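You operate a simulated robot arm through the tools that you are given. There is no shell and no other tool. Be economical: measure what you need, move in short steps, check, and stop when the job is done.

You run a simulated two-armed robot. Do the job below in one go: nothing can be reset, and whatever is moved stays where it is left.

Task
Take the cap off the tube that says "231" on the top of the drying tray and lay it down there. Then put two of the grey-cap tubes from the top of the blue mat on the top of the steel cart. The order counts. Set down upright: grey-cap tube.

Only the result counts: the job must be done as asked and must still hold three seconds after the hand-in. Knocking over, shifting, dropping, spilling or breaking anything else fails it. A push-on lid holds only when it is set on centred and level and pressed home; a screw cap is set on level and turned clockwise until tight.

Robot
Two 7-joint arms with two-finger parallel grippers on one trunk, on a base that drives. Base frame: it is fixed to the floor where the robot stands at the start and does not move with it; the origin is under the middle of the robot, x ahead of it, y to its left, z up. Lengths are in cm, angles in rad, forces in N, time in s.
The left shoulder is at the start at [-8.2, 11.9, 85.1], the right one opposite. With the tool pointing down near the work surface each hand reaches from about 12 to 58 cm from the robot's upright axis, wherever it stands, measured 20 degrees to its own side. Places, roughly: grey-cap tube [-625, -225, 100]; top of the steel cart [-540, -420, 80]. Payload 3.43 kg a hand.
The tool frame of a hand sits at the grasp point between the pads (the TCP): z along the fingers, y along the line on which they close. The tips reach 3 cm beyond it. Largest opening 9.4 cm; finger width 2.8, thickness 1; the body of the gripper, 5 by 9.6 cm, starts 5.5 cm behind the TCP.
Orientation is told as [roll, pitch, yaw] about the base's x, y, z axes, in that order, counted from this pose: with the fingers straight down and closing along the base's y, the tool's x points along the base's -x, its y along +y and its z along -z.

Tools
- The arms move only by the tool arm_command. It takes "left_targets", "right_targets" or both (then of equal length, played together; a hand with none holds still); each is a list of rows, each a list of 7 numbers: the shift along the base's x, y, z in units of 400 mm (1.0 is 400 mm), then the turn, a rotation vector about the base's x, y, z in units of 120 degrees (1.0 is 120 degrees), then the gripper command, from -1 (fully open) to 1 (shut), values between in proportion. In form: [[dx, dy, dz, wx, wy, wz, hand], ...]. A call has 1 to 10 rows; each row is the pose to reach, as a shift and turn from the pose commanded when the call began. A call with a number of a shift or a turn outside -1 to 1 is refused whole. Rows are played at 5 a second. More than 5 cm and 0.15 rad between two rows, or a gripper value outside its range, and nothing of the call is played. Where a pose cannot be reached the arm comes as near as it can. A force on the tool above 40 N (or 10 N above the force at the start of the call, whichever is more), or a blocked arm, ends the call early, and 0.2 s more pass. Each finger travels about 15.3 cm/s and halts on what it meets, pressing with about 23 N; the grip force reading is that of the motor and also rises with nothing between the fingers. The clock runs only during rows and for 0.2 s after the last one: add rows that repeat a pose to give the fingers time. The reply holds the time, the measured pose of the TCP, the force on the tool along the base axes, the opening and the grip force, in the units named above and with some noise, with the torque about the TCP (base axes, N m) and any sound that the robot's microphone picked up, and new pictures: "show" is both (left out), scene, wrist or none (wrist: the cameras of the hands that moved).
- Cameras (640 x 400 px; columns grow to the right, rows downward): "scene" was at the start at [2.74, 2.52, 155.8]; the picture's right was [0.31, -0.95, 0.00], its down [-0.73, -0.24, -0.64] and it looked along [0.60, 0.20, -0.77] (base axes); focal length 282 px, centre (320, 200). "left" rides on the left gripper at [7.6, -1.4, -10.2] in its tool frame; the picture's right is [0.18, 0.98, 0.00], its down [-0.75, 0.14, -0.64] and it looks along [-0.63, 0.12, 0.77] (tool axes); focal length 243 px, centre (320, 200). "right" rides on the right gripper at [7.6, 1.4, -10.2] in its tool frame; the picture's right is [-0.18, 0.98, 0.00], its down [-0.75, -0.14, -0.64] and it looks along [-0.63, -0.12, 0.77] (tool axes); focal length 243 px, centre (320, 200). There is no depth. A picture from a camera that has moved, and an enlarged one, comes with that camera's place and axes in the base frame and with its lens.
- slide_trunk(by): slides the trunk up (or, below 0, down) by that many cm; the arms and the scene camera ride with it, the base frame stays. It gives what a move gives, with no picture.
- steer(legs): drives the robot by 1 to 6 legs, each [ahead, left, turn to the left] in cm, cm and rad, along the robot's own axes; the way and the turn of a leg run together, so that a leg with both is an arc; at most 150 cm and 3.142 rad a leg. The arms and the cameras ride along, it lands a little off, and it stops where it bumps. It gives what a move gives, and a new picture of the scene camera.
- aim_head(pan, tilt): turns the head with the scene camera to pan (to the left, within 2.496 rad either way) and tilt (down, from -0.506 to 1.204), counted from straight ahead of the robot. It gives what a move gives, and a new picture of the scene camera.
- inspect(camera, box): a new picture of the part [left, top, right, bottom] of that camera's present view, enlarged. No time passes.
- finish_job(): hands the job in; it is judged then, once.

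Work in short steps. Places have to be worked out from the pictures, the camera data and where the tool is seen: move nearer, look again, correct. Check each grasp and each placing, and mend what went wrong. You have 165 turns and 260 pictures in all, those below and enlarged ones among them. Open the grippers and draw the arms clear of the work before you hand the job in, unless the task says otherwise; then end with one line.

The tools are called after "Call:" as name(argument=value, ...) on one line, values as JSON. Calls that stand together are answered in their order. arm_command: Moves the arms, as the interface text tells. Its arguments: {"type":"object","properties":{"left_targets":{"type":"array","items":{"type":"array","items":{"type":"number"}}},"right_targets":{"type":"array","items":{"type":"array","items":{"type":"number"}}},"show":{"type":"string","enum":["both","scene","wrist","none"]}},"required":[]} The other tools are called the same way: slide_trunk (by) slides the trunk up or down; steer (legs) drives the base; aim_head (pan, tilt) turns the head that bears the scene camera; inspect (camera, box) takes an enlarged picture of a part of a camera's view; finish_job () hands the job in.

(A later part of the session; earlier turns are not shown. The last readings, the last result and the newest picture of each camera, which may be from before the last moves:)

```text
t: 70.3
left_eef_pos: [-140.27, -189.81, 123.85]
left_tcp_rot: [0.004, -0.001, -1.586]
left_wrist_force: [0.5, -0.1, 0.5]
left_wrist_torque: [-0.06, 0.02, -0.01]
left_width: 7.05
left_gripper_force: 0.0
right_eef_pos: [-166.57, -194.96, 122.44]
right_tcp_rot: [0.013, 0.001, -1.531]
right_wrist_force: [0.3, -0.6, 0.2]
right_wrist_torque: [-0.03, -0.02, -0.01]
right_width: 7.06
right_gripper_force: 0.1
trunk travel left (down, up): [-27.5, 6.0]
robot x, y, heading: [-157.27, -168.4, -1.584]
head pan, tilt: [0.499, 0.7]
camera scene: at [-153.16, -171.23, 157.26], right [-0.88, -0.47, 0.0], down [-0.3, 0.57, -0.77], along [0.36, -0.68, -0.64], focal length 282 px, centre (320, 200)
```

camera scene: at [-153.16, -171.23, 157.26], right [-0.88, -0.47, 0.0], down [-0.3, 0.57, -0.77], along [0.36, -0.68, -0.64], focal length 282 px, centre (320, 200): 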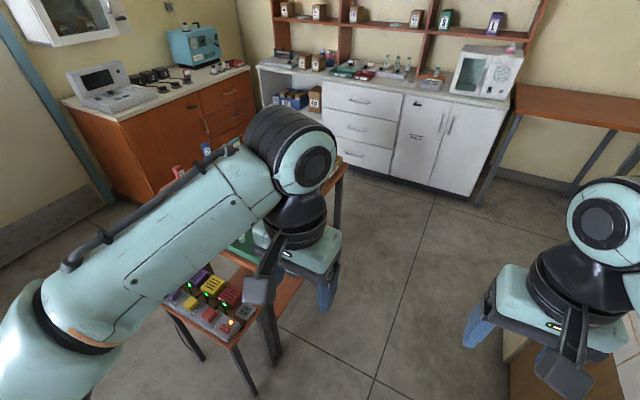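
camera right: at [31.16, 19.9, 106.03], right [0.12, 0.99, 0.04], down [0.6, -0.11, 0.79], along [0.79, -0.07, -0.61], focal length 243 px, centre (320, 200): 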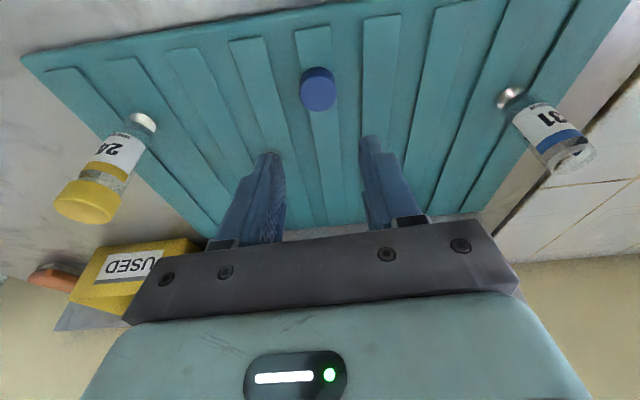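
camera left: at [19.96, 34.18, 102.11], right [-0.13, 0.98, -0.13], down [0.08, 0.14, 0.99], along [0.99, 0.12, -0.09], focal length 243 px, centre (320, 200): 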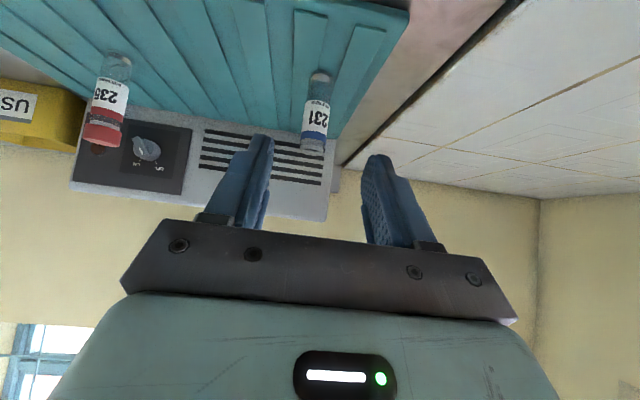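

Call:
steer(legs=[[90, -7, 0], [72, 0, 0], [0, 0, -1.557]])

Call:
aim_head(pan=0, tilt=0.4)

```text
t: 82.4
left_eef_pos: [-186.89, -349.53, 123.86]
left_tcp_rot: [0.003, -0.002, -3.107]
left_wrist_force: [-0.3, -0.5, 0.5]
left_wrist_torque: [-0.01, 0.0, 0.01]
left_width: 7.06
left_gripper_force: 0.0
right_eef_pos: [-193.38, -323.7, 122.48]
right_tcp_rot: [0.011, 0.0, -3.05]
right_wrist_force: [-0.1, 0.6, 0.4]
right_wrist_torque: [-0.03, 0.02, -0.01]
right_width: 7.03
right_gripper_force: 0.0
trunk travel left (down, up): [-27.5, 6.0]
robot x, y, heading: [-166.16, -331.9, -3.105]
head pan, tilt: [0.499, 0.7]
camera scene: at [-169.25, -335.76, 157.26], right [-0.51, 0.86, 0.0], down [0.55, 0.33, -0.76], along [-0.66, -0.39, -0.64], focal length 282 px, centre (320, 200)
```

scene: 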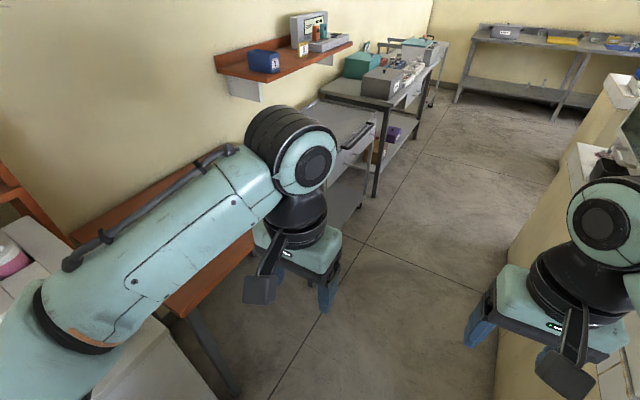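

```text
t: 83.3
left_eef_pos: [-186.98, -349.52, 123.8]
left_tcp_rot: [0.003, -0.003, -3.106]
left_wrist_force: [-0.1, 0.5, -1.6]
left_wrist_torque: [0.03, -0.01, 0.02]
left_width: 7.05
left_gripper_force: 0.0
right_eef_pos: [-193.45, -323.65, 122.47]
right_tcp_rot: [0.011, 0.0, -3.05]
right_wrist_force: [-0.1, 0.2, -0.5]
right_wrist_torque: [0.02, 0.02, -0.04]
right_width: 7.06
right_gripper_force: 0.1
trunk travel left (down, up): [-27.5, 6.0]
robot x, y, heading: [-166.3, -331.8, -3.107]
head pan, tilt: [0.0, 0.4]
camera scene: at [-171.2, -331.78, 159.94], right [-0.04, 1.0, 0.0], down [0.39, 0.01, -0.92], along [-0.92, -0.03, -0.39], focal length 282 px, centre (320, 200)
```

scene: 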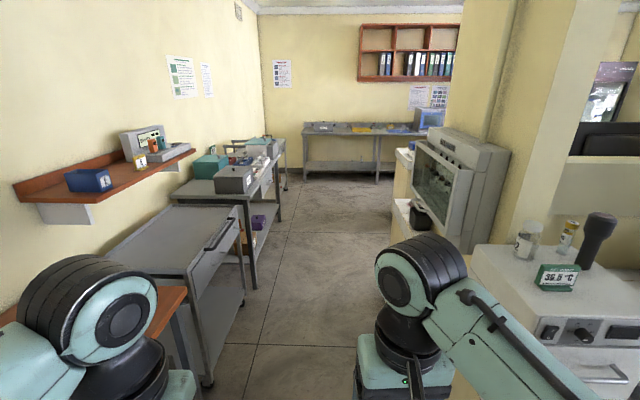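

I see the third cart down the left wall (matches the steel cart at (-540,-420)) and the bench with the blue mat at the far end. Zooming in.

Call:
inspect(camera="scene", box=[220, 90, 460, 240])

Call:
inspect(camera="scene", box=[370, 100, 450, 150])

```text
2.67 times, centred on (340, 165) of scene
camera zoom: at [-171.2, -331.78, 159.94], right [-0.04, 1.0, 0.0], down [0.39, 0.01, -0.92], along [-0.92, -0.03, -0.39], focal length 752 px, centre (267, 293)
```

zoom: 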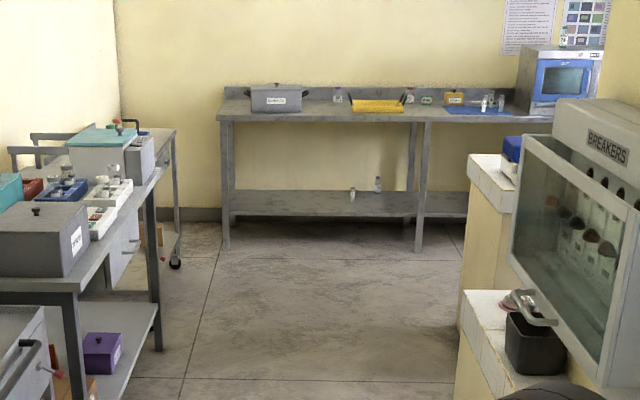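

```text
8.00 times, centred on (410, 125) of scene
camera zoom: at [-171.2, -331.78, 159.94], right [-0.04, 1.0, 0.0], down [0.39, 0.01, -0.92], along [-0.92, -0.03, -0.39], focal length 2257 px, centre (-400, 800)
```

zoom: 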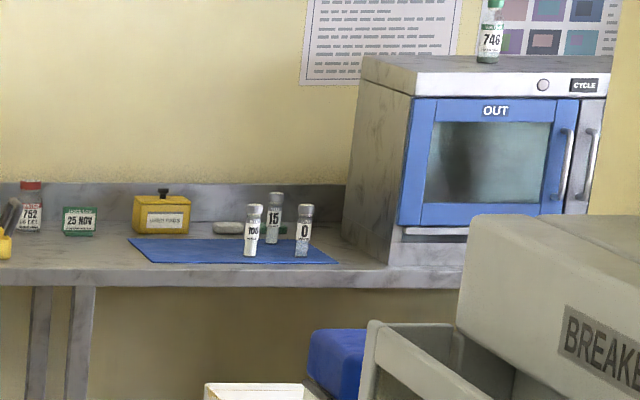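

Three grey-cap tubes stand on the blue mat. I drive down the corridor in two legs, then look.

Call:
steer(legs=[[0, 0, -0.035], [150, 0, 0], [150, 0, 0]])

Call:
aim_head(pan=-0.5, tilt=0.5)

Call:
aim_head(pan=0.8, tilt=0.5)

```text
t: 98.2
left_eef_pos: [-489.29, -350.96, 123.75]
left_tcp_rot: [0.004, -0.002, -3.131]
left_wrist_force: [0.0, -1.2, -0.4]
left_wrist_torque: [-0.02, 0.0, 0.01]
left_width: 7.02
left_gripper_force: 0.1
right_eef_pos: [-495.11, -324.63, 122.5]
right_tcp_rot: [0.013, 0.001, -3.076]
right_wrist_force: [-0.8, -0.9, -0.4]
right_wrist_torque: [-0.02, 0.05, -0.03]
right_width: 7.07
right_gripper_force: 0.1
trunk travel left (down, up): [-27.5, 6.0]
robot x, y, heading: [-468.24, -333.47, -3.126]
head pan, tilt: [0.0, 0.4]
camera scene: at [-473.2, -333.44, 159.95], right [-0.01, 1.0, 0.0], down [0.39, 0.0, -0.92], along [-0.92, -0.01, -0.39], focal length 282 px, centre (320, 200)
```

scene: 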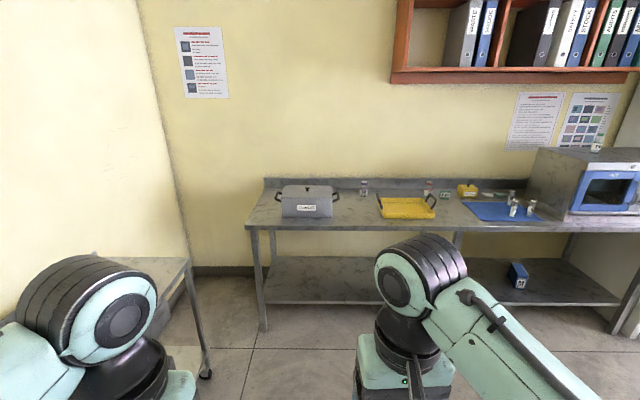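

```text
t: 99.2
left_eef_pos: [-489.17, -350.81, 123.74]
left_tcp_rot: [0.003, -0.001, -3.131]
left_wrist_force: [-0.4, 0.2, 0.7]
left_wrist_torque: [0.03, -0.01, -0.01]
left_width: 7.06
left_gripper_force: 0.0
right_eef_pos: [-495.12, -324.66, 122.5]
right_tcp_rot: [0.013, 0.0, -3.074]
right_wrist_force: [0.3, -0.3, -0.2]
right_wrist_torque: [0.0, 0.01, 0.03]
right_width: 7.05
right_gripper_force: 0.1
trunk travel left (down, up): [-27.5, 6.0]
robot x, y, heading: [-468.01, -333.53, -3.131]
head pan, tilt: [-0.499, 0.499]
camera scene: at [-471.97, -329.08, 159.04], right [0.47, 0.88, 0.0], down [0.42, -0.22, -0.88], along [-0.78, 0.41, -0.48], focal length 282 px, centre (320, 200)
```

scene: 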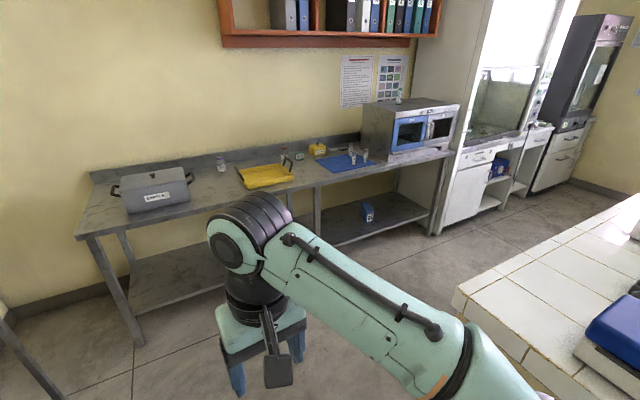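

```text
t: 100.6
left_eef_pos: [-489.31, -350.81, 123.77]
left_tcp_rot: [0.003, 0.001, -3.132]
left_wrist_force: [0.7, -0.2, 0.4]
left_wrist_torque: [-0.01, 0.03, 0.0]
left_width: 7.08
left_gripper_force: 0.0
right_eef_pos: [-495.14, -324.76, 122.48]
right_tcp_rot: [0.012, 0.0, -3.075]
right_wrist_force: [-1.3, 0.6, 0.6]
right_wrist_torque: [-0.01, 0.01, 0.03]
right_width: 7.06
right_gripper_force: 0.1
trunk travel left (down, up): [-27.5, 6.0]
robot x, y, heading: [-467.97, -333.44, -3.127]
head pan, tilt: [0.799, 0.499]
camera scene: at [-470.2, -339.92, 159.03], right [-0.72, 0.69, 0.0], down [0.33, 0.35, -0.88], along [-0.61, -0.64, -0.48], focal length 282 px, centre (320, 200)
```

scene: 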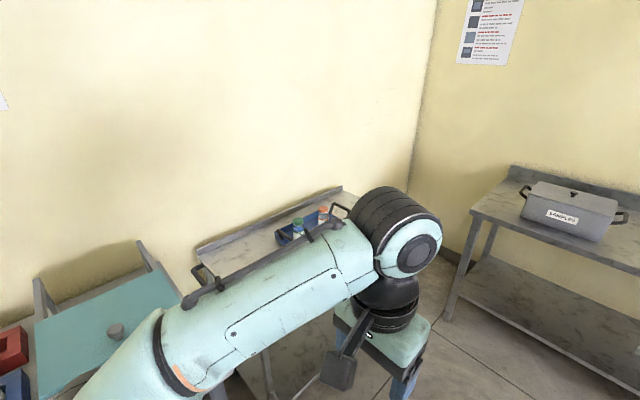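

Route is clear: forward to x≈-560, then slide right to y≈-240 in front of the mat.

Call:
steer(legs=[[0, 0, -0.015], [90, 0, 0], [0, -93, 0]])

Call:
aim_head(pan=-0.2, tilt=0.75)

```text
t: 113.8
left_eef_pos: [-578.83, -257.29, 123.84]
left_tcp_rot: [0.002, -0.001, 3.141]
left_wrist_force: [0.5, -0.3, -0.7]
left_wrist_torque: [0.0, -0.02, 0.0]
left_width: 7.05
left_gripper_force: 0.1
right_eef_pos: [-584.43, -230.99, 122.51]
right_tcp_rot: [0.013, 0.001, -3.088]
right_wrist_force: [-0.1, 0.0, -0.3]
right_wrist_torque: [0.01, -0.04, 0.01]
right_width: 7.04
right_gripper_force: 0.0
trunk travel left (down, up): [-27.5, 6.0]
robot x, y, heading: [-557.57, -239.98, 3.138]
head pan, tilt: [0.799, 0.499]
camera scene: at [-559.63, -246.53, 159.03], right [-0.72, 0.7, 0.0], down [0.33, 0.34, -0.88], along [-0.61, -0.63, -0.48], focal length 282 px, centre (320, 200)
```

scene: 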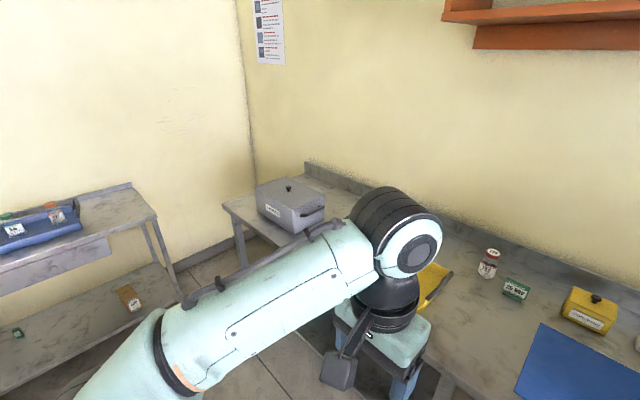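

```text
t: 115.1
left_eef_pos: [-578.87, -257.22, 123.82]
left_tcp_rot: [0.004, -0.002, 3.14]
left_wrist_force: [-0.1, 0.3, -0.3]
left_wrist_torque: [0.0, 0.0, -0.03]
left_width: 7.04
left_gripper_force: 0.0
right_eef_pos: [-584.38, -230.99, 122.37]
right_tcp_rot: [0.012, 0.001, -3.088]
right_wrist_force: [-0.4, 0.5, -0.3]
right_wrist_torque: [-0.01, -0.02, -0.01]
right_width: 7.07
right_gripper_force: 0.0
trunk travel left (down, up): [-27.5, 6.0]
robot x, y, heading: [-557.22, -240.34, 3.138]
head pan, tilt: [-0.201, 0.75]
camera scene: at [-561.4, -238.37, 156.84], right [0.2, 0.98, 0.0], down [0.67, -0.14, -0.73], along [-0.72, 0.15, -0.68], focal length 282 px, centre (320, 200)
```

scene: 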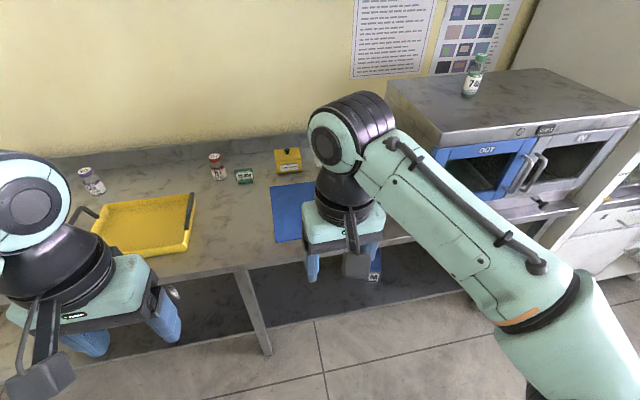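

The right hand hides the tubes from the head; I check with the right wrist camera.

Call:
inspect(camera="right", box=[0, 0, 640, 400])

```text
1.00 times, centred on (320, 200) of right (not enlarged: the box is as wide or as high as the picture)
camera zoom: at [-576.72, -231.86, 132.66], right [-0.13, -0.99, 0.01], down [-0.76, 0.11, 0.64], along [-0.64, 0.07, -0.77], focal length 243 px, centre (320, 200)
```

zoom: 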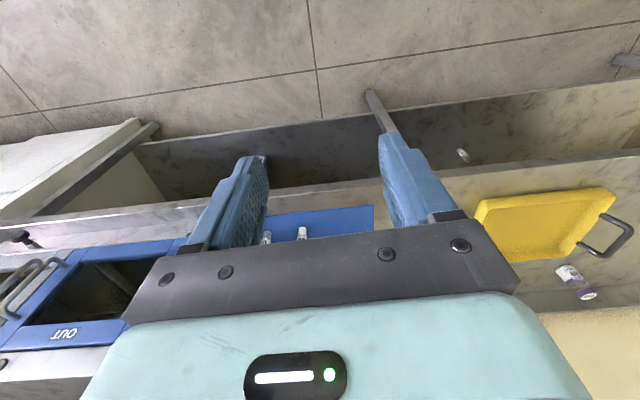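

I move the right hand aside to the right so the head camera can see the tubes.

Call:
arm_command(right_targets=[[0.03, 0.1, 0, 0, 0, 0, -0.5], [0.06, 0.2, 0, 0, 0, 0, -0.5], [0.09, 0.3, 0, 0, 0, 0, -0.5], [0.12, 0.4, 0, 0, 0, 0, -0.5], [0.15, 0.5, 0, 0, 0, 0, -0.5]], show="scene")

Call:
inspect(camera="scene", box=[250, 120, 410, 220])

```text
t: 116.3
left_eef_pos: [-578.8, -257.15, 123.92]
left_tcp_rot: [0.003, -0.004, 3.139]
left_wrist_force: [0.0, 0.0, 0.1]
left_wrist_torque: [-0.03, 0.01, 0.0]
left_width: 7.05
left_gripper_force: 0.0
right_eef_pos: [-578.16, -210.99, 122.72]
right_tcp_rot: [0.015, 0.0, -3.087]
right_wrist_force: [0.8, 0.0, 0.2]
right_wrist_torque: [-0.02, 0.01, -0.01]
right_width: 7.02
right_gripper_force: 0.1
trunk travel left (down, up): [-27.5, 6.0]
robot x, y, heading: [-557.48, -239.88, 3.14]
head pan, tilt: [-0.201, 0.75]
camera scene: at [-561.35, -238.3, 156.84], right [0.2, 0.98, 0.0], down [0.67, -0.14, -0.73], along [-0.72, 0.15, -0.68], focal length 282 px, centre (320, 200)
```

scene: 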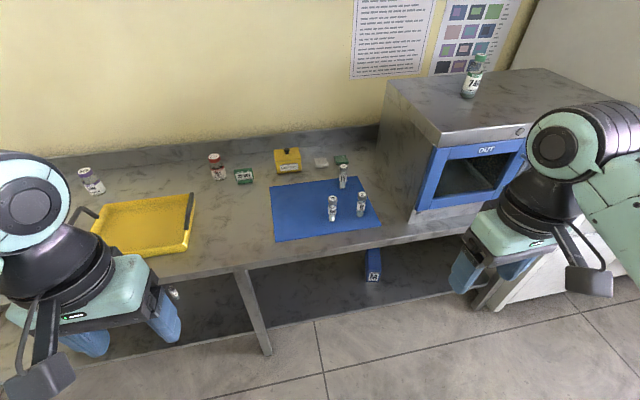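

```text
4.00 times, centred on (330, 170) of scene
camera zoom: at [-561.35, -238.3, 156.84], right [0.2, 0.98, 0.0], down [0.67, -0.14, -0.73], along [-0.72, 0.15, -0.68], focal length 1129 px, centre (280, 320)
```

zoom: 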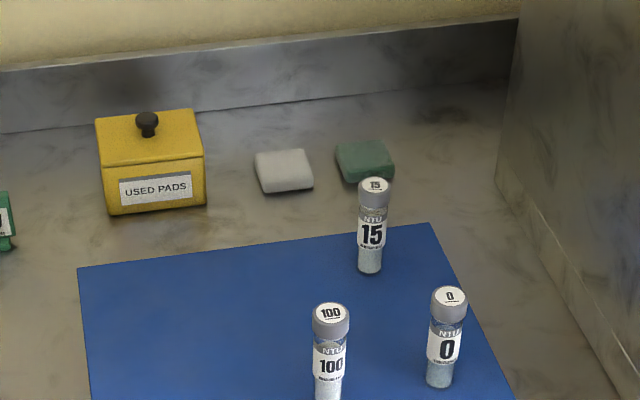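

Tubes 100 and 0 are in front on the mat, near (-619,-222) and (-619,-214). They're ~64 cm off, so I drive 15 cm nearer (bench edge x≈-609).

Call:
steer(legs=[[15, 0, 0]])

Call:
inspect(camera="scene", box=[250, 120, 410, 220])

Call:
inspect(camera="right", box=[160, 100, 640, 400])

```text
t: 117.7
left_eef_pos: [-594.02, -257.25, 123.84]
left_tcp_rot: [0.004, -0.002, 3.14]
left_wrist_force: [-1.0, 1.0, -0.5]
left_wrist_torque: [-0.01, 0.0, 0.03]
left_width: 7.04
left_gripper_force: 0.1
right_eef_pos: [-593.36, -210.98, 122.67]
right_tcp_rot: [0.012, 0.001, -3.087]
right_wrist_force: [-0.7, -0.6, 0.8]
right_wrist_torque: [0.03, 0.02, -0.01]
right_width: 7.07
right_gripper_force: 0.0
trunk travel left (down, up): [-27.5, 6.0]
robot x, y, heading: [-572.72, -240.32, -3.141]
head pan, tilt: [-0.201, 0.75]
camera scene: at [-576.49, -238.35, 156.83], right [0.2, 0.98, 0.0], down [0.67, -0.14, -0.73], along [-0.72, 0.15, -0.68], focal length 282 px, centre (320, 200)
```

scene: 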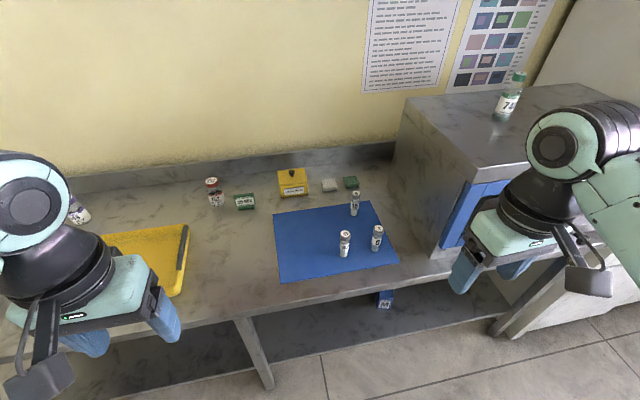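

```text
4.00 times, centred on (330, 170) of scene
camera zoom: at [-576.49, -238.35, 156.83], right [0.2, 0.98, 0.0], down [0.67, -0.14, -0.73], along [-0.72, 0.15, -0.68], focal length 1129 px, centre (280, 320)
```

zoom: 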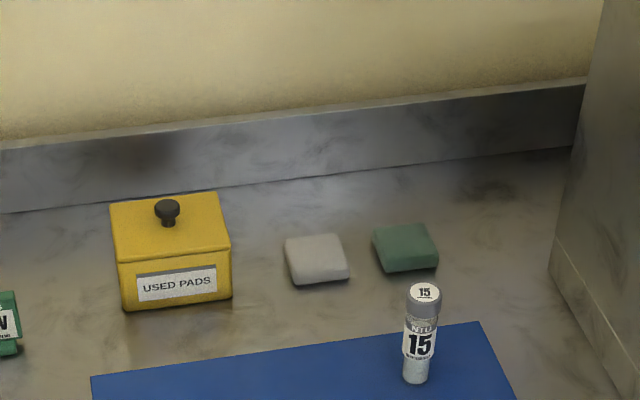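

```text
1.33 times, centred on (400, 250) of right
camera zoom: at [-585.72, -211.91, 132.92], right [-0.13, -0.99, 0.01], down [-0.76, 0.11, 0.64], along [-0.64, 0.07, -0.77], focal length 324 px, centre (213, 133)
```

zoom: 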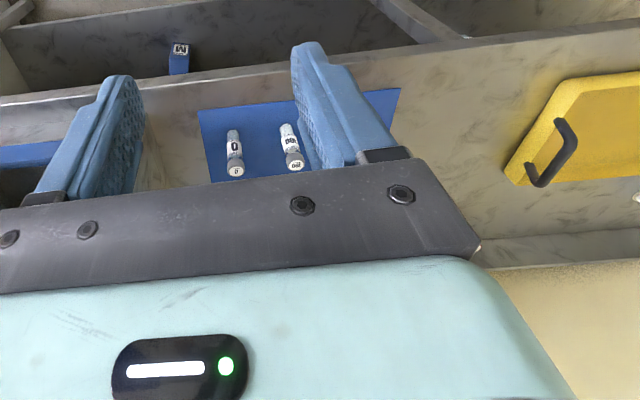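

Triangulated: tube 0 at (-625.3,-211.4), tube 100 at (-625,-221), mat z≈87, tops z≈96.5. I shift a bit closer and right so the right hand can take tube 0 with the same 45° grip.

Call:
steer(legs=[[4, -13, 0]])

Call:
arm_command(right_targets=[[0, 0, -0.02, 0, 0.06, 0, -0.5], [0, 0, -0.04, 0, 0.12, 0, -0.5], [0, 0, -0.06, 0, 0.18, 0, -0.5], [0, 0, -0.1, 0, 0.24, 0, -0.5], [0, 0, -0.14, 0, 0.3, 0, -0.5], [0, 0, -0.18, 0, 0.3375, 0, -0.5], [0, 0, -0.22, 0, 0.375, 0, -0.5], [0, 0, -0.22, 0, 0.375, 0, -0.5]])

```text
t: 119.4
left_eef_pos: [-597.87, -244.21, 123.88]
left_tcp_rot: [0.004, -0.001, -3.142]
left_wrist_force: [0.5, 1.0, -1.2]
left_wrist_torque: [-0.01, 0.0, 0.0]
left_width: 7.05
left_gripper_force: 0.0
right_eef_pos: [-597.48, -198.21, 122.71]
right_tcp_rot: [0.016, 0.001, -3.086]
right_wrist_force: [0.5, -0.8, 0.6]
right_wrist_torque: [0.02, 0.02, -0.02]
right_width: 7.06
right_gripper_force: 0.1
trunk travel left (down, up): [-27.5, 6.0]
robot x, y, heading: [-576.72, -227.08, -3.139]
head pan, tilt: [-0.201, 0.75]
camera scene: at [-580.45, -225.46, 156.84], right [0.2, 0.98, 0.0], down [0.67, -0.14, -0.73], along [-0.72, 0.14, -0.68], focal length 282 px, centre (320, 200)
```

scene: 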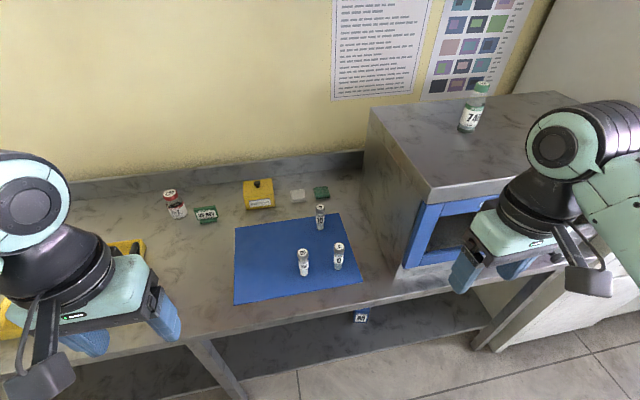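

```text
t: 121.2
left_eef_pos: [-597.96, -244.31, 123.89]
left_tcp_rot: [0.002, -0.003, -3.14]
left_wrist_force: [0.3, 0.3, 0.4]
left_wrist_torque: [0.06, -0.01, 0.01]
left_width: 7.05
left_gripper_force: 0.0
right_eef_pos: [-597.46, -198.22, 114.04]
right_tcp_rot: [-0.041, -0.785, -3.063]
right_wrist_force: [0.3, -0.6, 0.7]
right_wrist_torque: [-0.03, 0.0, -0.01]
right_width: 7.05
right_gripper_force: 0.1
trunk travel left (down, up): [-27.5, 6.0]
robot x, y, heading: [-576.59, -227.31, -3.143]
head pan, tilt: [-0.201, 0.75]
camera scene: at [-580.47, -225.48, 156.84], right [0.2, 0.98, 0.0], down [0.67, -0.14, -0.73], along [-0.72, 0.14, -0.68], focal length 282 px, centre (320, 200)
camera right: at [-584.72, -199.05, 115.73], right [-0.08, -0.99, 0.1], down [-0.08, 0.11, 0.99], along [-0.99, 0.07, -0.09], focal length 243 px, centre (320, 200)
```

scene: 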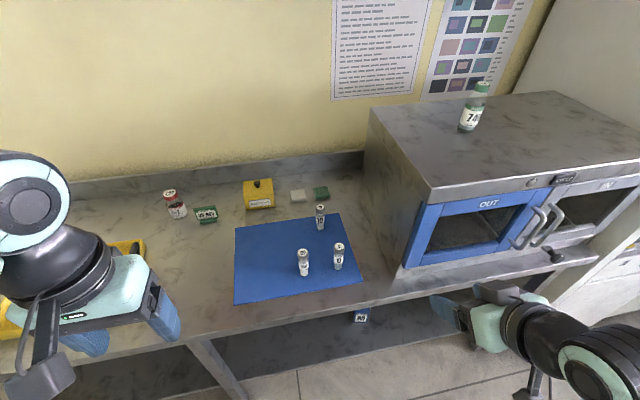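
right: 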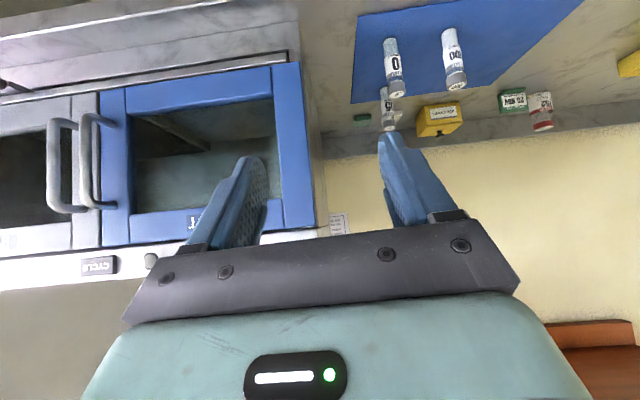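

Refined: tube 0 at (-625.5,-211.4), base z≈86. I move the right hand to a pre-grasp 12 cm back along the finger line, straightening its small roll/yaw.

Call:
arm_command(right_targets=[[-0.05, -0.08, -0.03, -0.005, 0, -0.008, -0.5], [-0.1, -0.16, -0.06, -0.01, 0, -0.016, -0.5], [-0.16, -0.24, -0.1, -0.0138, -0.001, -0.024, -0.5], [-0.24, -0.3, -0.16, -0.0138, -0.001, -0.024, -0.5], [-0.32, -0.33, -0.23, -0.0138, -0.001, -0.024, -0.5], [-0.39, -0.33, -0.3, -0.0138, -0.001, -0.024, -0.5], [-0.461, -0.33, -0.366, -0.0138, -0.001, -0.024, -0.5], [-0.461, -0.33, -0.366, -0.0138, -0.001, -0.024, -0.5]])

Call:
inspect(camera="scene", box=[250, 180, 410, 280])

```text
t: 123.0
left_eef_pos: [-597.75, -244.27, 123.75]
left_tcp_rot: [0.005, 0.0, -3.14]
left_wrist_force: [0.5, 0.1, 0.0]
left_wrist_torque: [-0.01, 0.01, -0.02]
left_width: 7.03
left_gripper_force: 0.1
right_eef_pos: [-615.93, -211.35, 99.5]
right_tcp_rot: [0.0, -0.785, 3.141]
right_wrist_force: [0.2, 0.2, 0.1]
right_wrist_torque: [0.02, 0.01, -0.03]
right_width: 7.05
right_gripper_force: 0.0
trunk travel left (down, up): [-27.5, 6.0]
robot x, y, heading: [-576.55, -227.45, -3.139]
head pan, tilt: [-0.201, 0.75]
camera scene: at [-580.37, -225.44, 156.84], right [0.2, 0.98, 0.0], down [0.67, -0.14, -0.73], along [-0.72, 0.14, -0.68], focal length 282 px, centre (320, 200)
camera right: at [-603.2, -212.76, 101.3], right [-0.13, -0.98, 0.13], down [-0.08, 0.14, 0.99], along [-0.99, 0.12, -0.1], focal length 243 px, centre (320, 200)
```

scene: 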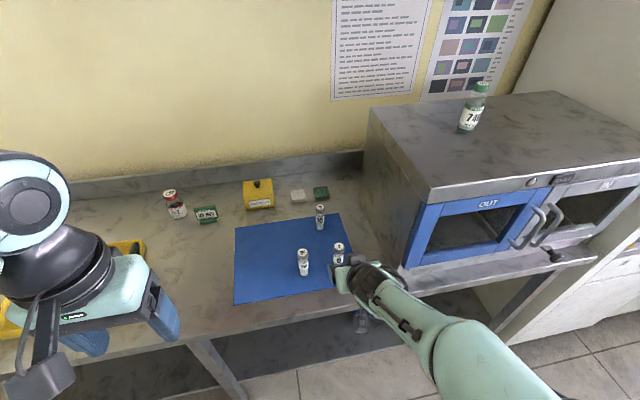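
right: 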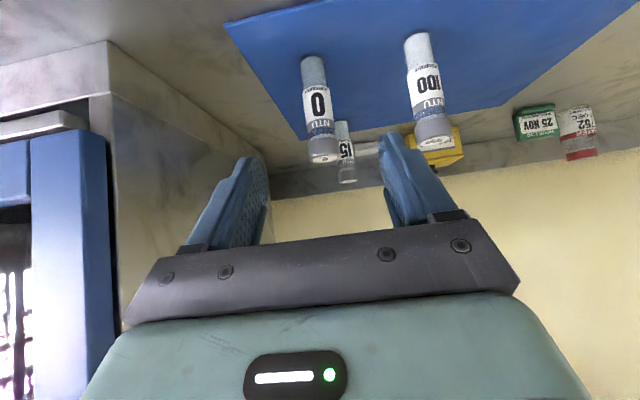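

```text
4.00 times, centred on (330, 230) of scene
camera zoom: at [-580.37, -225.44, 156.84], right [0.2, 0.98, 0.0], down [0.67, -0.14, -0.73], along [-0.72, 0.14, -0.68], focal length 1129 px, centre (280, 80)
```

zoom: 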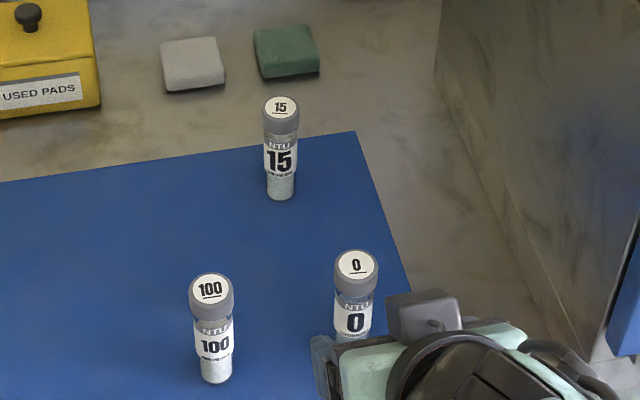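

Tube 0 is centred between the fingers. I advance and close.

Call:
arm_command(right_targets=[[-0.07, 0.002, -0.07, 0, 0, 0, -0.5], [-0.14, 0.003, -0.14, 0, 0, 0, -0.5], [-0.19, 0.004, -0.19, 0, 0, 0, -0.5], [-0.214, 0.004, -0.2175, 0, 0, 0, -0.5], [-0.214, 0.004, -0.2175, 0, 0, 0, -0.5], [-0.214, 0.004, -0.2175, 0, 0, 0, 0.2], [-0.214, 0.004, -0.2175, 0, 0, 0, 1], [-0.214, 0.004, -0.2175, 0, 0, 0, 1]])

Call:
inspect(camera="scene", box=[250, 180, 410, 280])

```text
t: 124.8
left_eef_pos: [-597.93, -244.34, 123.9]
left_tcp_rot: [0.004, 0.0, -3.141]
left_wrist_force: [0.6, -0.9, -0.6]
left_wrist_torque: [0.03, 0.0, -0.01]
left_width: 7.06
left_gripper_force: 0.0
right_eef_pos: [-624.36, -211.18, 90.55]
right_tcp_rot: [-0.002, -0.784, 3.141]
right_wrist_force: [-0.5, 0.8, -0.2]
right_wrist_torque: [0.02, 0.03, -0.02]
right_width: 2.46
right_gripper_force: 22.9
trunk travel left (down, up): [-27.5, 6.0]
robot x, y, heading: [-576.52, -227.4, -3.137]
head pan, tilt: [-0.201, 0.75]
camera scene: at [-580.45, -225.48, 156.84], right [0.2, 0.98, 0.0], down [0.67, -0.14, -0.73], along [-0.72, 0.14, -0.68], focal length 282 px, centre (320, 200)
camera right: at [-611.67, -212.57, 92.34], right [-0.13, -0.98, 0.13], down [-0.08, 0.14, 0.99], along [-0.99, 0.12, -0.1], focal length 243 px, centre (320, 200)
```

scene: 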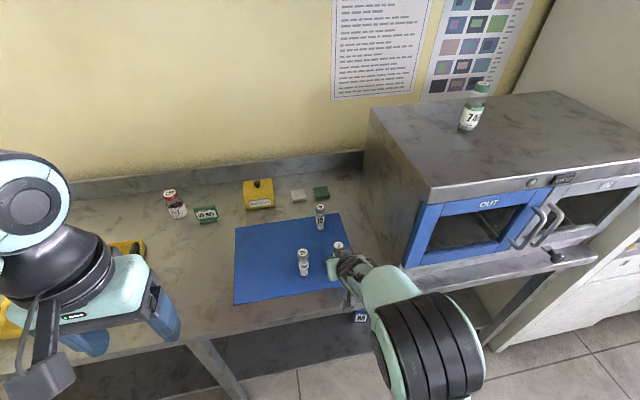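
right: 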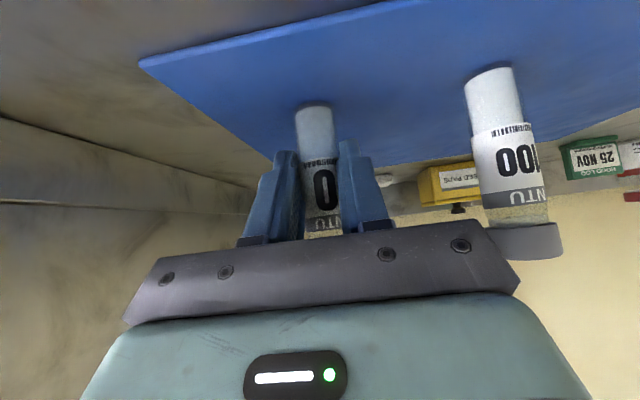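

```text
4.00 times, centred on (330, 230) of scene
camera zoom: at [-580.45, -225.48, 156.84], right [0.2, 0.98, 0.0], down [0.67, -0.14, -0.73], along [-0.72, 0.14, -0.68], focal length 1129 px, centre (280, 80)
```

zoom: 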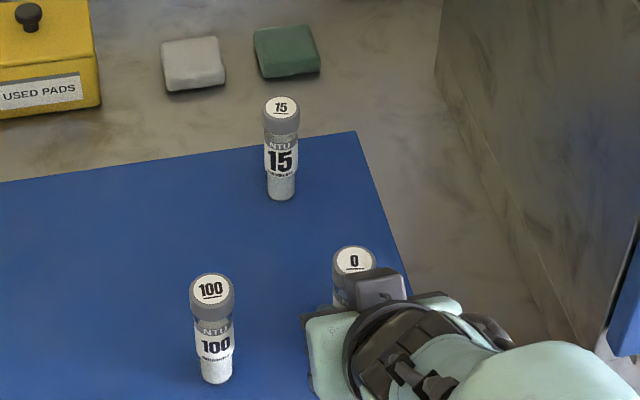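

Gripped (2.46 cm). Lift straight up, then draw back.

Call:
arm_command(right_targets=[[0, 0, 0.06, 0, 0, 0, 1], [0, 0, 0.15, 0, 0, 0, 1], [0, 0, 0.27, 0, 0, 0, 1], [0, 0, 0.37, 0, 0, 0, 1], [0.08, 0.02, 0.45, 0, 0, 0, 1], [0.18, 0.06, 0.48, 0, 0, 0, 1], [0.28, 0.1, 0.5, 0, 0, 0, 1], [0.38, 0.14, 0.5, 0, 0, 0, 1], [0.48, 0.18, 0.5, 0, 0, 0, 1], [0.55, 0.2, 0.5, 0, 0, 0, 1]])

```text
t: 127.0
left_eef_pos: [-597.8, -244.3, 123.88]
left_tcp_rot: [0.002, -0.003, -3.141]
left_wrist_force: [0.8, -0.7, -0.2]
left_wrist_torque: [-0.01, 0.0, 0.04]
left_width: 7.07
left_gripper_force: 0.0
right_eef_pos: [-602.2, -203.27, 110.71]
right_tcp_rot: [-0.002, -0.784, 3.141]
right_wrist_force: [-0.3, 0.4, -0.8]
right_wrist_torque: [0.02, 0.01, 0.01]
right_width: 2.45
right_gripper_force: 23.2
trunk travel left (down, up): [-27.5, 6.0]
robot x, y, heading: [-576.5, -227.39, -3.139]
head pan, tilt: [-0.201, 0.75]
camera scene: at [-580.37, -225.46, 156.84], right [0.2, 0.98, 0.0], down [0.67, -0.14, -0.73], along [-0.72, 0.14, -0.68], focal length 282 px, centre (320, 200)
camera right: at [-589.59, -204.69, 112.41], right [-0.13, -0.98, 0.13], down [-0.08, 0.14, 0.99], along [-0.99, 0.12, -0.1], focal length 243 px, centre (320, 200)
```

scene: 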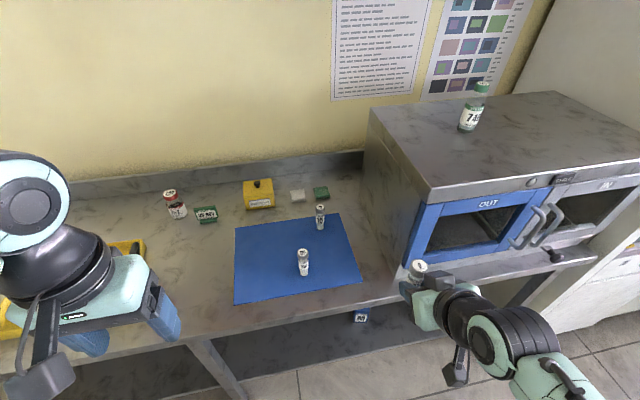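
right: 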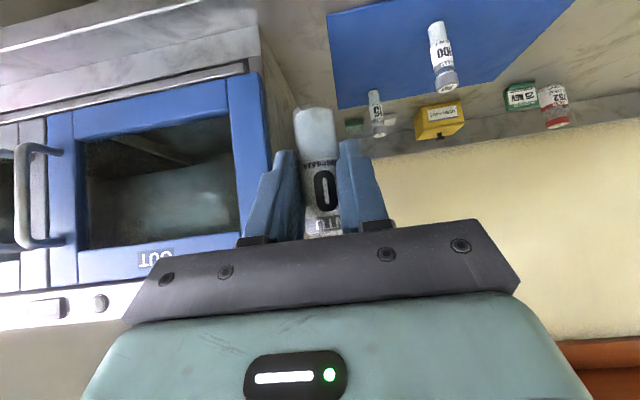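

Tube 0 is held upright. Next the left hand tilts 45° while the right draws back a bit; then I slide the robot right 13 cm for tube 100.

Call:
arm_command(left_targets=[[0, 0, -0.02, 0, 0.055, 0, -0.5], [0, 0, -0.04, 0, 0.11, 0, -0.5], [0, 0, -0.06, 0, 0.165, 0, -0.5], [0, 0, -0.1, 0, 0.22, 0, -0.5], [0, 0, -0.14, 0, 0.275, 0, -0.5], [0, 0, -0.18, 0, 0.325, 0, -0.5], [0, 0, -0.22, 0, 0.375, 0, -0.5], [0, 0, -0.22, 0, 0.375, 0, -0.5]], right_targets=[[0.03, 0, 0, 0, 0, 0, 1], [0.06, 0, 0, 0, 0, 0, 1], [0.09, 0, 0, 0, 0, 0, 1], [0.12, 0, 0, 0, 0, 0, 1], [0.15, 0, 0, 0, 0, 0, 1], [0.15, 0, 0, 0, 0, 0, 1], [0.15, 0, 0, 0, 0, 0, 1], [0.15, 0, 0, 0, 0, 0, 1]], show="none")

Call:
steer(legs=[[0, -13, 0]])

Call:
inspect(camera="left", box=[0, 0, 640, 400])

```text
t: 128.8
left_eef_pos: [-597.85, -244.26, 115.06]
left_tcp_rot: [0.003, -0.788, -3.141]
left_wrist_force: [0.7, -0.2, 0.7]
left_wrist_torque: [0.02, -0.01, 0.05]
left_width: 7.03
left_gripper_force: 0.1
right_eef_pos: [-596.4, -203.24, 110.69]
right_tcp_rot: [-0.002, -0.783, 3.142]
right_wrist_force: [0.4, -0.5, -0.6]
right_wrist_torque: [0.01, -0.02, -0.03]
right_width: 2.44
right_gripper_force: 22.8
trunk travel left (down, up): [-27.5, 6.0]
robot x, y, heading: [-576.34, -227.3, -3.138]
head pan, tilt: [-0.201, 0.75]
```

```text
t: 130.6
left_eef_pos: [-598.0, -231.47, 115.01]
left_tcp_rot: [0.003, -0.788, -3.144]
left_wrist_force: [-1.4, 0.3, -0.8]
left_wrist_torque: [-0.01, 0.0, 0.03]
left_width: 7.04
left_gripper_force: 0.1
right_eef_pos: [-596.33, -190.43, 110.66]
right_tcp_rot: [-0.001, -0.784, 3.143]
right_wrist_force: [0.4, 0.0, -0.9]
right_wrist_torque: [0.03, -0.01, 0.01]
right_width: 2.46
right_gripper_force: 22.8
trunk travel left (down, up): [-27.5, 6.0]
robot x, y, heading: [-576.87, -214.48, -3.139]
head pan, tilt: [-0.201, 0.75]
camera scene: at [-580.46, -212.62, 156.84], right [0.2, 0.98, 0.0], down [0.67, -0.14, -0.73], along [-0.72, 0.14, -0.68], focal length 282 px, centre (320, 200)
```

scene: 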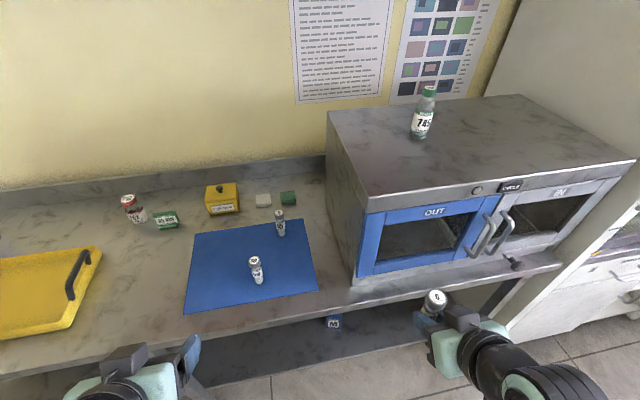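

```text
1.00 times, centred on (320, 200) of left (not enlarged: the box is as wide or as high as the picture)
camera zoom: at [-585.06, -229.91, 116.91], right [0.13, -0.98, -0.13], down [-0.08, -0.14, 0.99], along [-0.99, -0.12, -0.09], focal length 243 px, centre (320, 200)
```

zoom: 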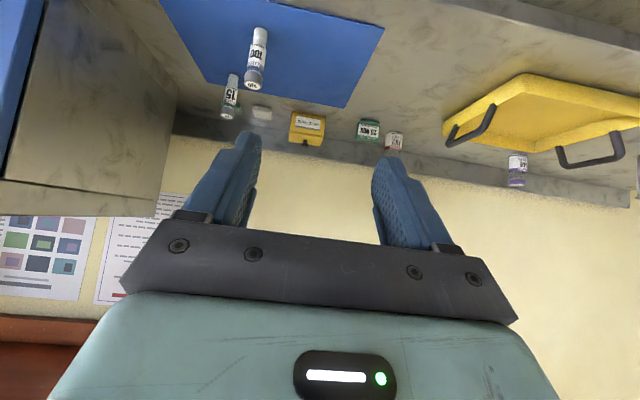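

Tube 100 at (-625.3,-221). Left hand moves to its pre-grasp point.

Call:
arm_command(left_targets=[[-0.06, 0.07, -0.05, 0, 0, 0, -0.5], [-0.12, 0.14, -0.1, 0, 0, 0, -0.5], [-0.19, 0.2, -0.16, 0, 0, 0, -0.5], [-0.26, 0.25, -0.23, 0, 0, 0, -0.5], [-0.33, 0.262, -0.29, 0, 0, 0, -0.5], [-0.39, 0.262, -0.345, 0, 0, 0, -0.5], [-0.4425, 0.262, -0.395, 0, 0, 0, -0.5], [-0.4425, 0.262, -0.395, 0, 0, 0, -0.5]])

Call:
inspect(camera="scene", box=[180, 200, 340, 300])

```text
t: 132.4
left_eef_pos: [-615.7, -220.86, 99.26]
left_tcp_rot: [0.002, -0.788, -3.141]
left_wrist_force: [0.6, -0.7, 0.0]
left_wrist_torque: [0.03, 0.01, -0.02]
left_width: 7.05
left_gripper_force: 0.1
right_eef_pos: [-596.28, -190.39, 110.66]
right_tcp_rot: [-0.001, -0.783, -3.143]
right_wrist_force: [0.4, -0.1, -0.6]
right_wrist_torque: [-0.04, -0.02, 0.03]
right_width: 2.45
right_gripper_force: 23.4
trunk travel left (down, up): [-27.5, 6.0]
robot x, y, heading: [-576.87, -214.21, -3.144]
head pan, tilt: [-0.201, 0.75]
camera scene: at [-580.41, -212.66, 156.84], right [0.2, 0.98, 0.0], down [0.67, -0.14, -0.73], along [-0.72, 0.14, -0.68], focal length 282 px, centre (320, 200)
camera left: at [-602.71, -219.36, 101.13], right [0.13, -0.98, -0.13], down [-0.08, -0.14, 0.99], along [-0.99, -0.12, -0.09], focal length 243 px, centre (320, 200)
```

scene: 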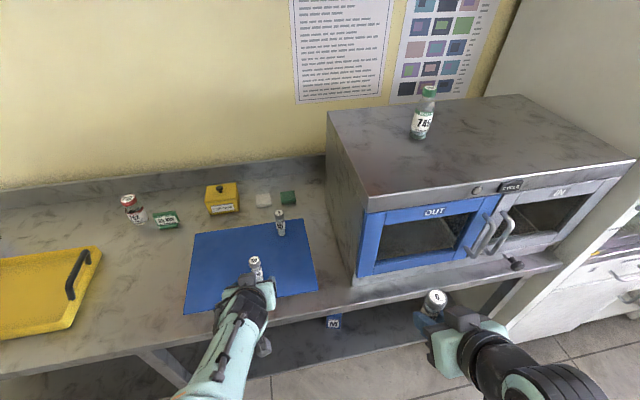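
left: 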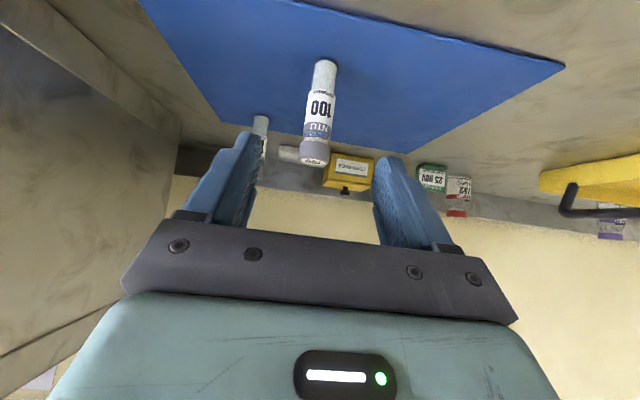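

```text
4.00 times, centred on (260, 250) of scene
camera zoom: at [-580.41, -212.66, 156.84], right [0.2, 0.98, 0.0], down [0.67, -0.14, -0.73], along [-0.72, 0.14, -0.68], focal length 1129 px, centre (560, 0)
```

zoom: 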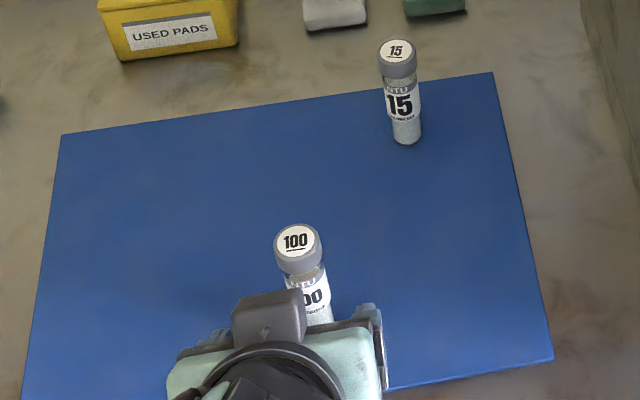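

Centred. Advance and close the left hand on tube 100.

Call:
arm_command(left_targets=[[-0.07, 0, -0.07, 0, 0, 0, -0.5], [-0.14, 0, -0.14, 0, 0, 0, -0.5], [-0.19, 0, -0.19, 0, 0, 0, -0.5], [-0.214, 0, -0.215, 0, 0, 0, -0.5], [-0.214, 0, -0.215, 0, 0, 0, -0.5], [-0.214, 0, -0.215, 0, 0, 0, 0.2], [-0.214, 0, -0.215, 0, 0, 0, 1], [-0.214, 0, -0.215, 0, 0, 0, 1]], show="wrist")

Call:
inspect(camera="scene", box=[180, 200, 340, 300])

```text
t: 134.2
left_eef_pos: [-624.35, -220.88, 90.66]
left_tcp_rot: [0.004, -0.788, -3.141]
left_wrist_force: [-1.4, -0.1, 0.1]
left_wrist_torque: [0.02, 0.02, 0.01]
left_width: 2.45
left_gripper_force: 22.9
right_eef_pos: [-596.38, -190.4, 110.63]
right_tcp_rot: [-0.001, -0.785, 3.142]
right_wrist_force: [-0.2, 0.7, -0.5]
right_wrist_torque: [-0.01, -0.01, 0.01]
right_width: 2.44
right_gripper_force: 23.2
trunk travel left (down, up): [-27.5, 6.0]
robot x, y, heading: [-576.26, -214.07, -3.134]
head pan, tilt: [-0.201, 0.75]
camera left: at [-611.5, -219.35, 92.46], right [0.13, -0.98, -0.13], down [-0.08, -0.14, 0.99], along [-0.99, -0.12, -0.09], focal length 243 px, centre (320, 200)
```

left: 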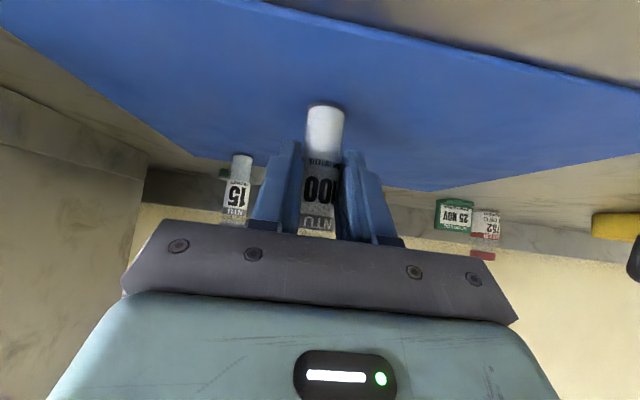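

```text
4.00 times, centred on (260, 250) of scene
camera zoom: at [-580.47, -212.65, 156.84], right [0.2, 0.98, 0.0], down [0.67, -0.14, -0.73], along [-0.72, 0.14, -0.68], focal length 1129 px, centre (560, 0)
```

zoom: 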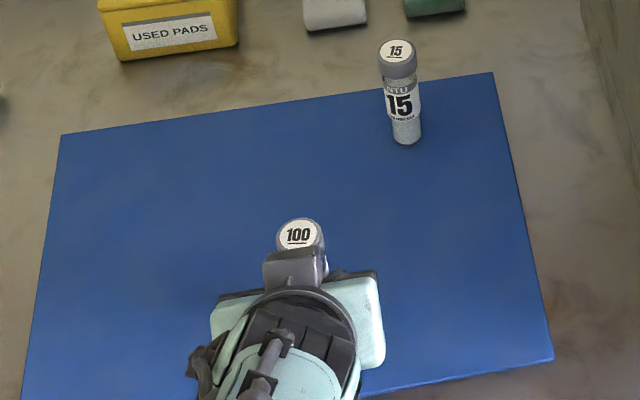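

Gripped. Lift straight up and draw back toward the robot.

Call:
arm_command(left_targets=[[0, 0, 0.06, 0, 0, 0, 1], [0, 0, 0.15, 0, 0, 0, 1], [0, 0, 0.26, 0, 0, 0, 1], [0, 0, 0.36, 0, 0, 0, 1], [0.08, -0.02, 0.44, 0, 0, 0, 1], [0.17, -0.06, 0.48, 0, 0, 0, 1], [0.27, -0.1, 0.5, 0, 0, 0, 1], [0.37, -0.14, 0.5, 0, 0, 0, 1], [0.47, -0.18, 0.5, 0, 0, 0, 1], [0.56, -0.22, 0.5, 0, 0, 0, 1]], show="scene")

```text
t: 136.4
left_eef_pos: [-601.48, -229.77, 110.42]
left_tcp_rot: [0.004, -0.788, -3.141]
left_wrist_force: [0.4, 0.8, -0.8]
left_wrist_torque: [0.02, 0.0, -0.03]
left_width: 2.43
left_gripper_force: 23.0
right_eef_pos: [-596.31, -190.56, 110.7]
right_tcp_rot: [-0.001, -0.782, -3.141]
right_wrist_force: [-0.6, -0.6, -0.5]
right_wrist_torque: [-0.01, -0.02, 0.03]
right_width: 2.42
right_gripper_force: 23.0
trunk travel left (down, up): [-27.5, 6.0]
robot x, y, heading: [-576.94, -214.5, -3.14]
head pan, tilt: [-0.201, 0.75]
camera scene: at [-580.34, -212.71, 156.84], right [0.2, 0.98, 0.0], down [0.67, -0.13, -0.73], along [-0.72, 0.15, -0.68], focal length 282 px, centre (320, 200)
```

scene: 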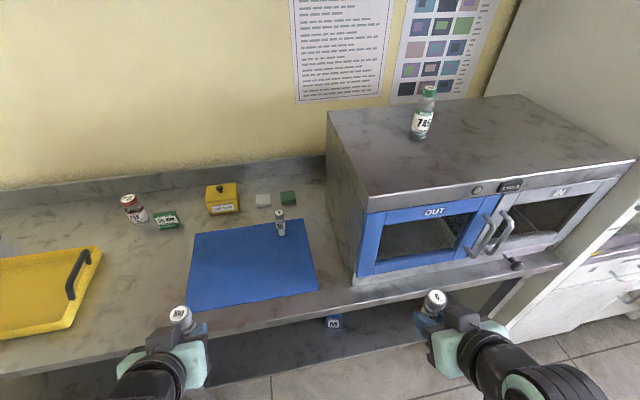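

Both tubes held upright. I slide left along the bench, back away, and turn to face the cart.

Call:
steer(legs=[[0, 90, 0], [-36, 15, 0], [0, 0, 1.571]])

Call:
aim_head(pan=0, tilt=0.7)

```text
t: 150.7
left_eef_pos: [-521.88, -344.04, 110.41]
left_tcp_rot: [0.005, -0.787, -1.536]
left_wrist_force: [-0.2, 0.8, -1.0]
left_wrist_torque: [0.01, 0.0, 0.0]
left_width: 2.46
left_gripper_force: 22.3
right_eef_pos: [-561.5, -340.07, 110.71]
right_tcp_rot: [-0.002, -0.784, -1.534]
right_wrist_force: [-0.7, -0.3, -1.6]
right_wrist_torque: [0.0, -0.01, -0.02]
right_width: 2.46
right_gripper_force: 22.9
trunk travel left (down, up): [-27.5, 6.0]
robot x, y, heading: [-538.28, -319.42, -1.538]
head pan, tilt: [-0.201, 0.75]
camera scene: at [-539.8, -323.13, 156.84], right [-0.99, 0.16, 0.0], down [0.11, 0.67, -0.73], along [-0.12, -0.72, -0.68], focal length 282 px, centre (320, 200)
```

scene: 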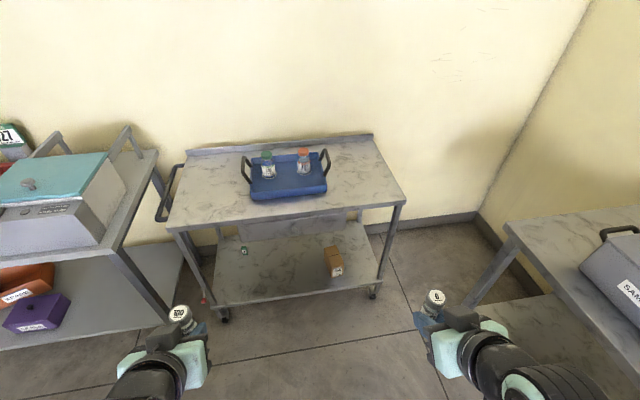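

```text
t: 151.4
left_eef_pos: [-521.89, -344.03, 110.58]
left_tcp_rot: [0.002, -0.787, -1.537]
left_wrist_force: [0.5, 0.3, 0.1]
left_wrist_torque: [0.03, -0.01, 0.0]
left_width: 2.44
left_gripper_force: 23.0
right_eef_pos: [-561.47, -340.04, 110.66]
right_tcp_rot: [-0.004, -0.782, -1.536]
right_wrist_force: [0.3, 0.3, -1.0]
right_wrist_torque: [-0.03, -0.01, 0.02]
right_width: 2.45
right_gripper_force: 22.8
trunk travel left (down, up): [-27.5, 6.0]
robot x, y, heading: [-538.27, -319.24, -1.533]
head pan, tilt: [0.0, 0.7]
camera scene: at [-538.14, -323.44, 157.26], right [-1.0, -0.04, 0.0], down [-0.02, 0.64, -0.76], along [0.03, -0.76, -0.64], focal length 282 px, centre (320, 200)
```

scene: 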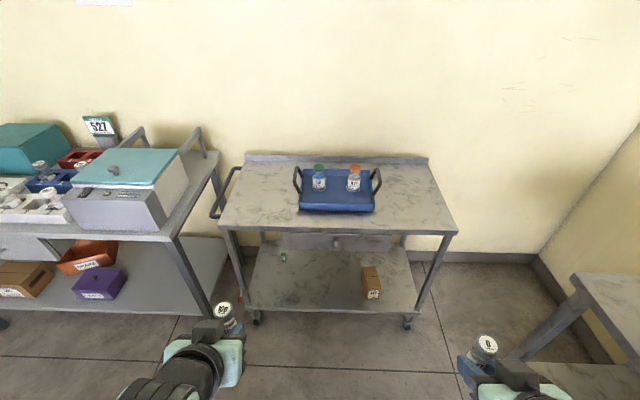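

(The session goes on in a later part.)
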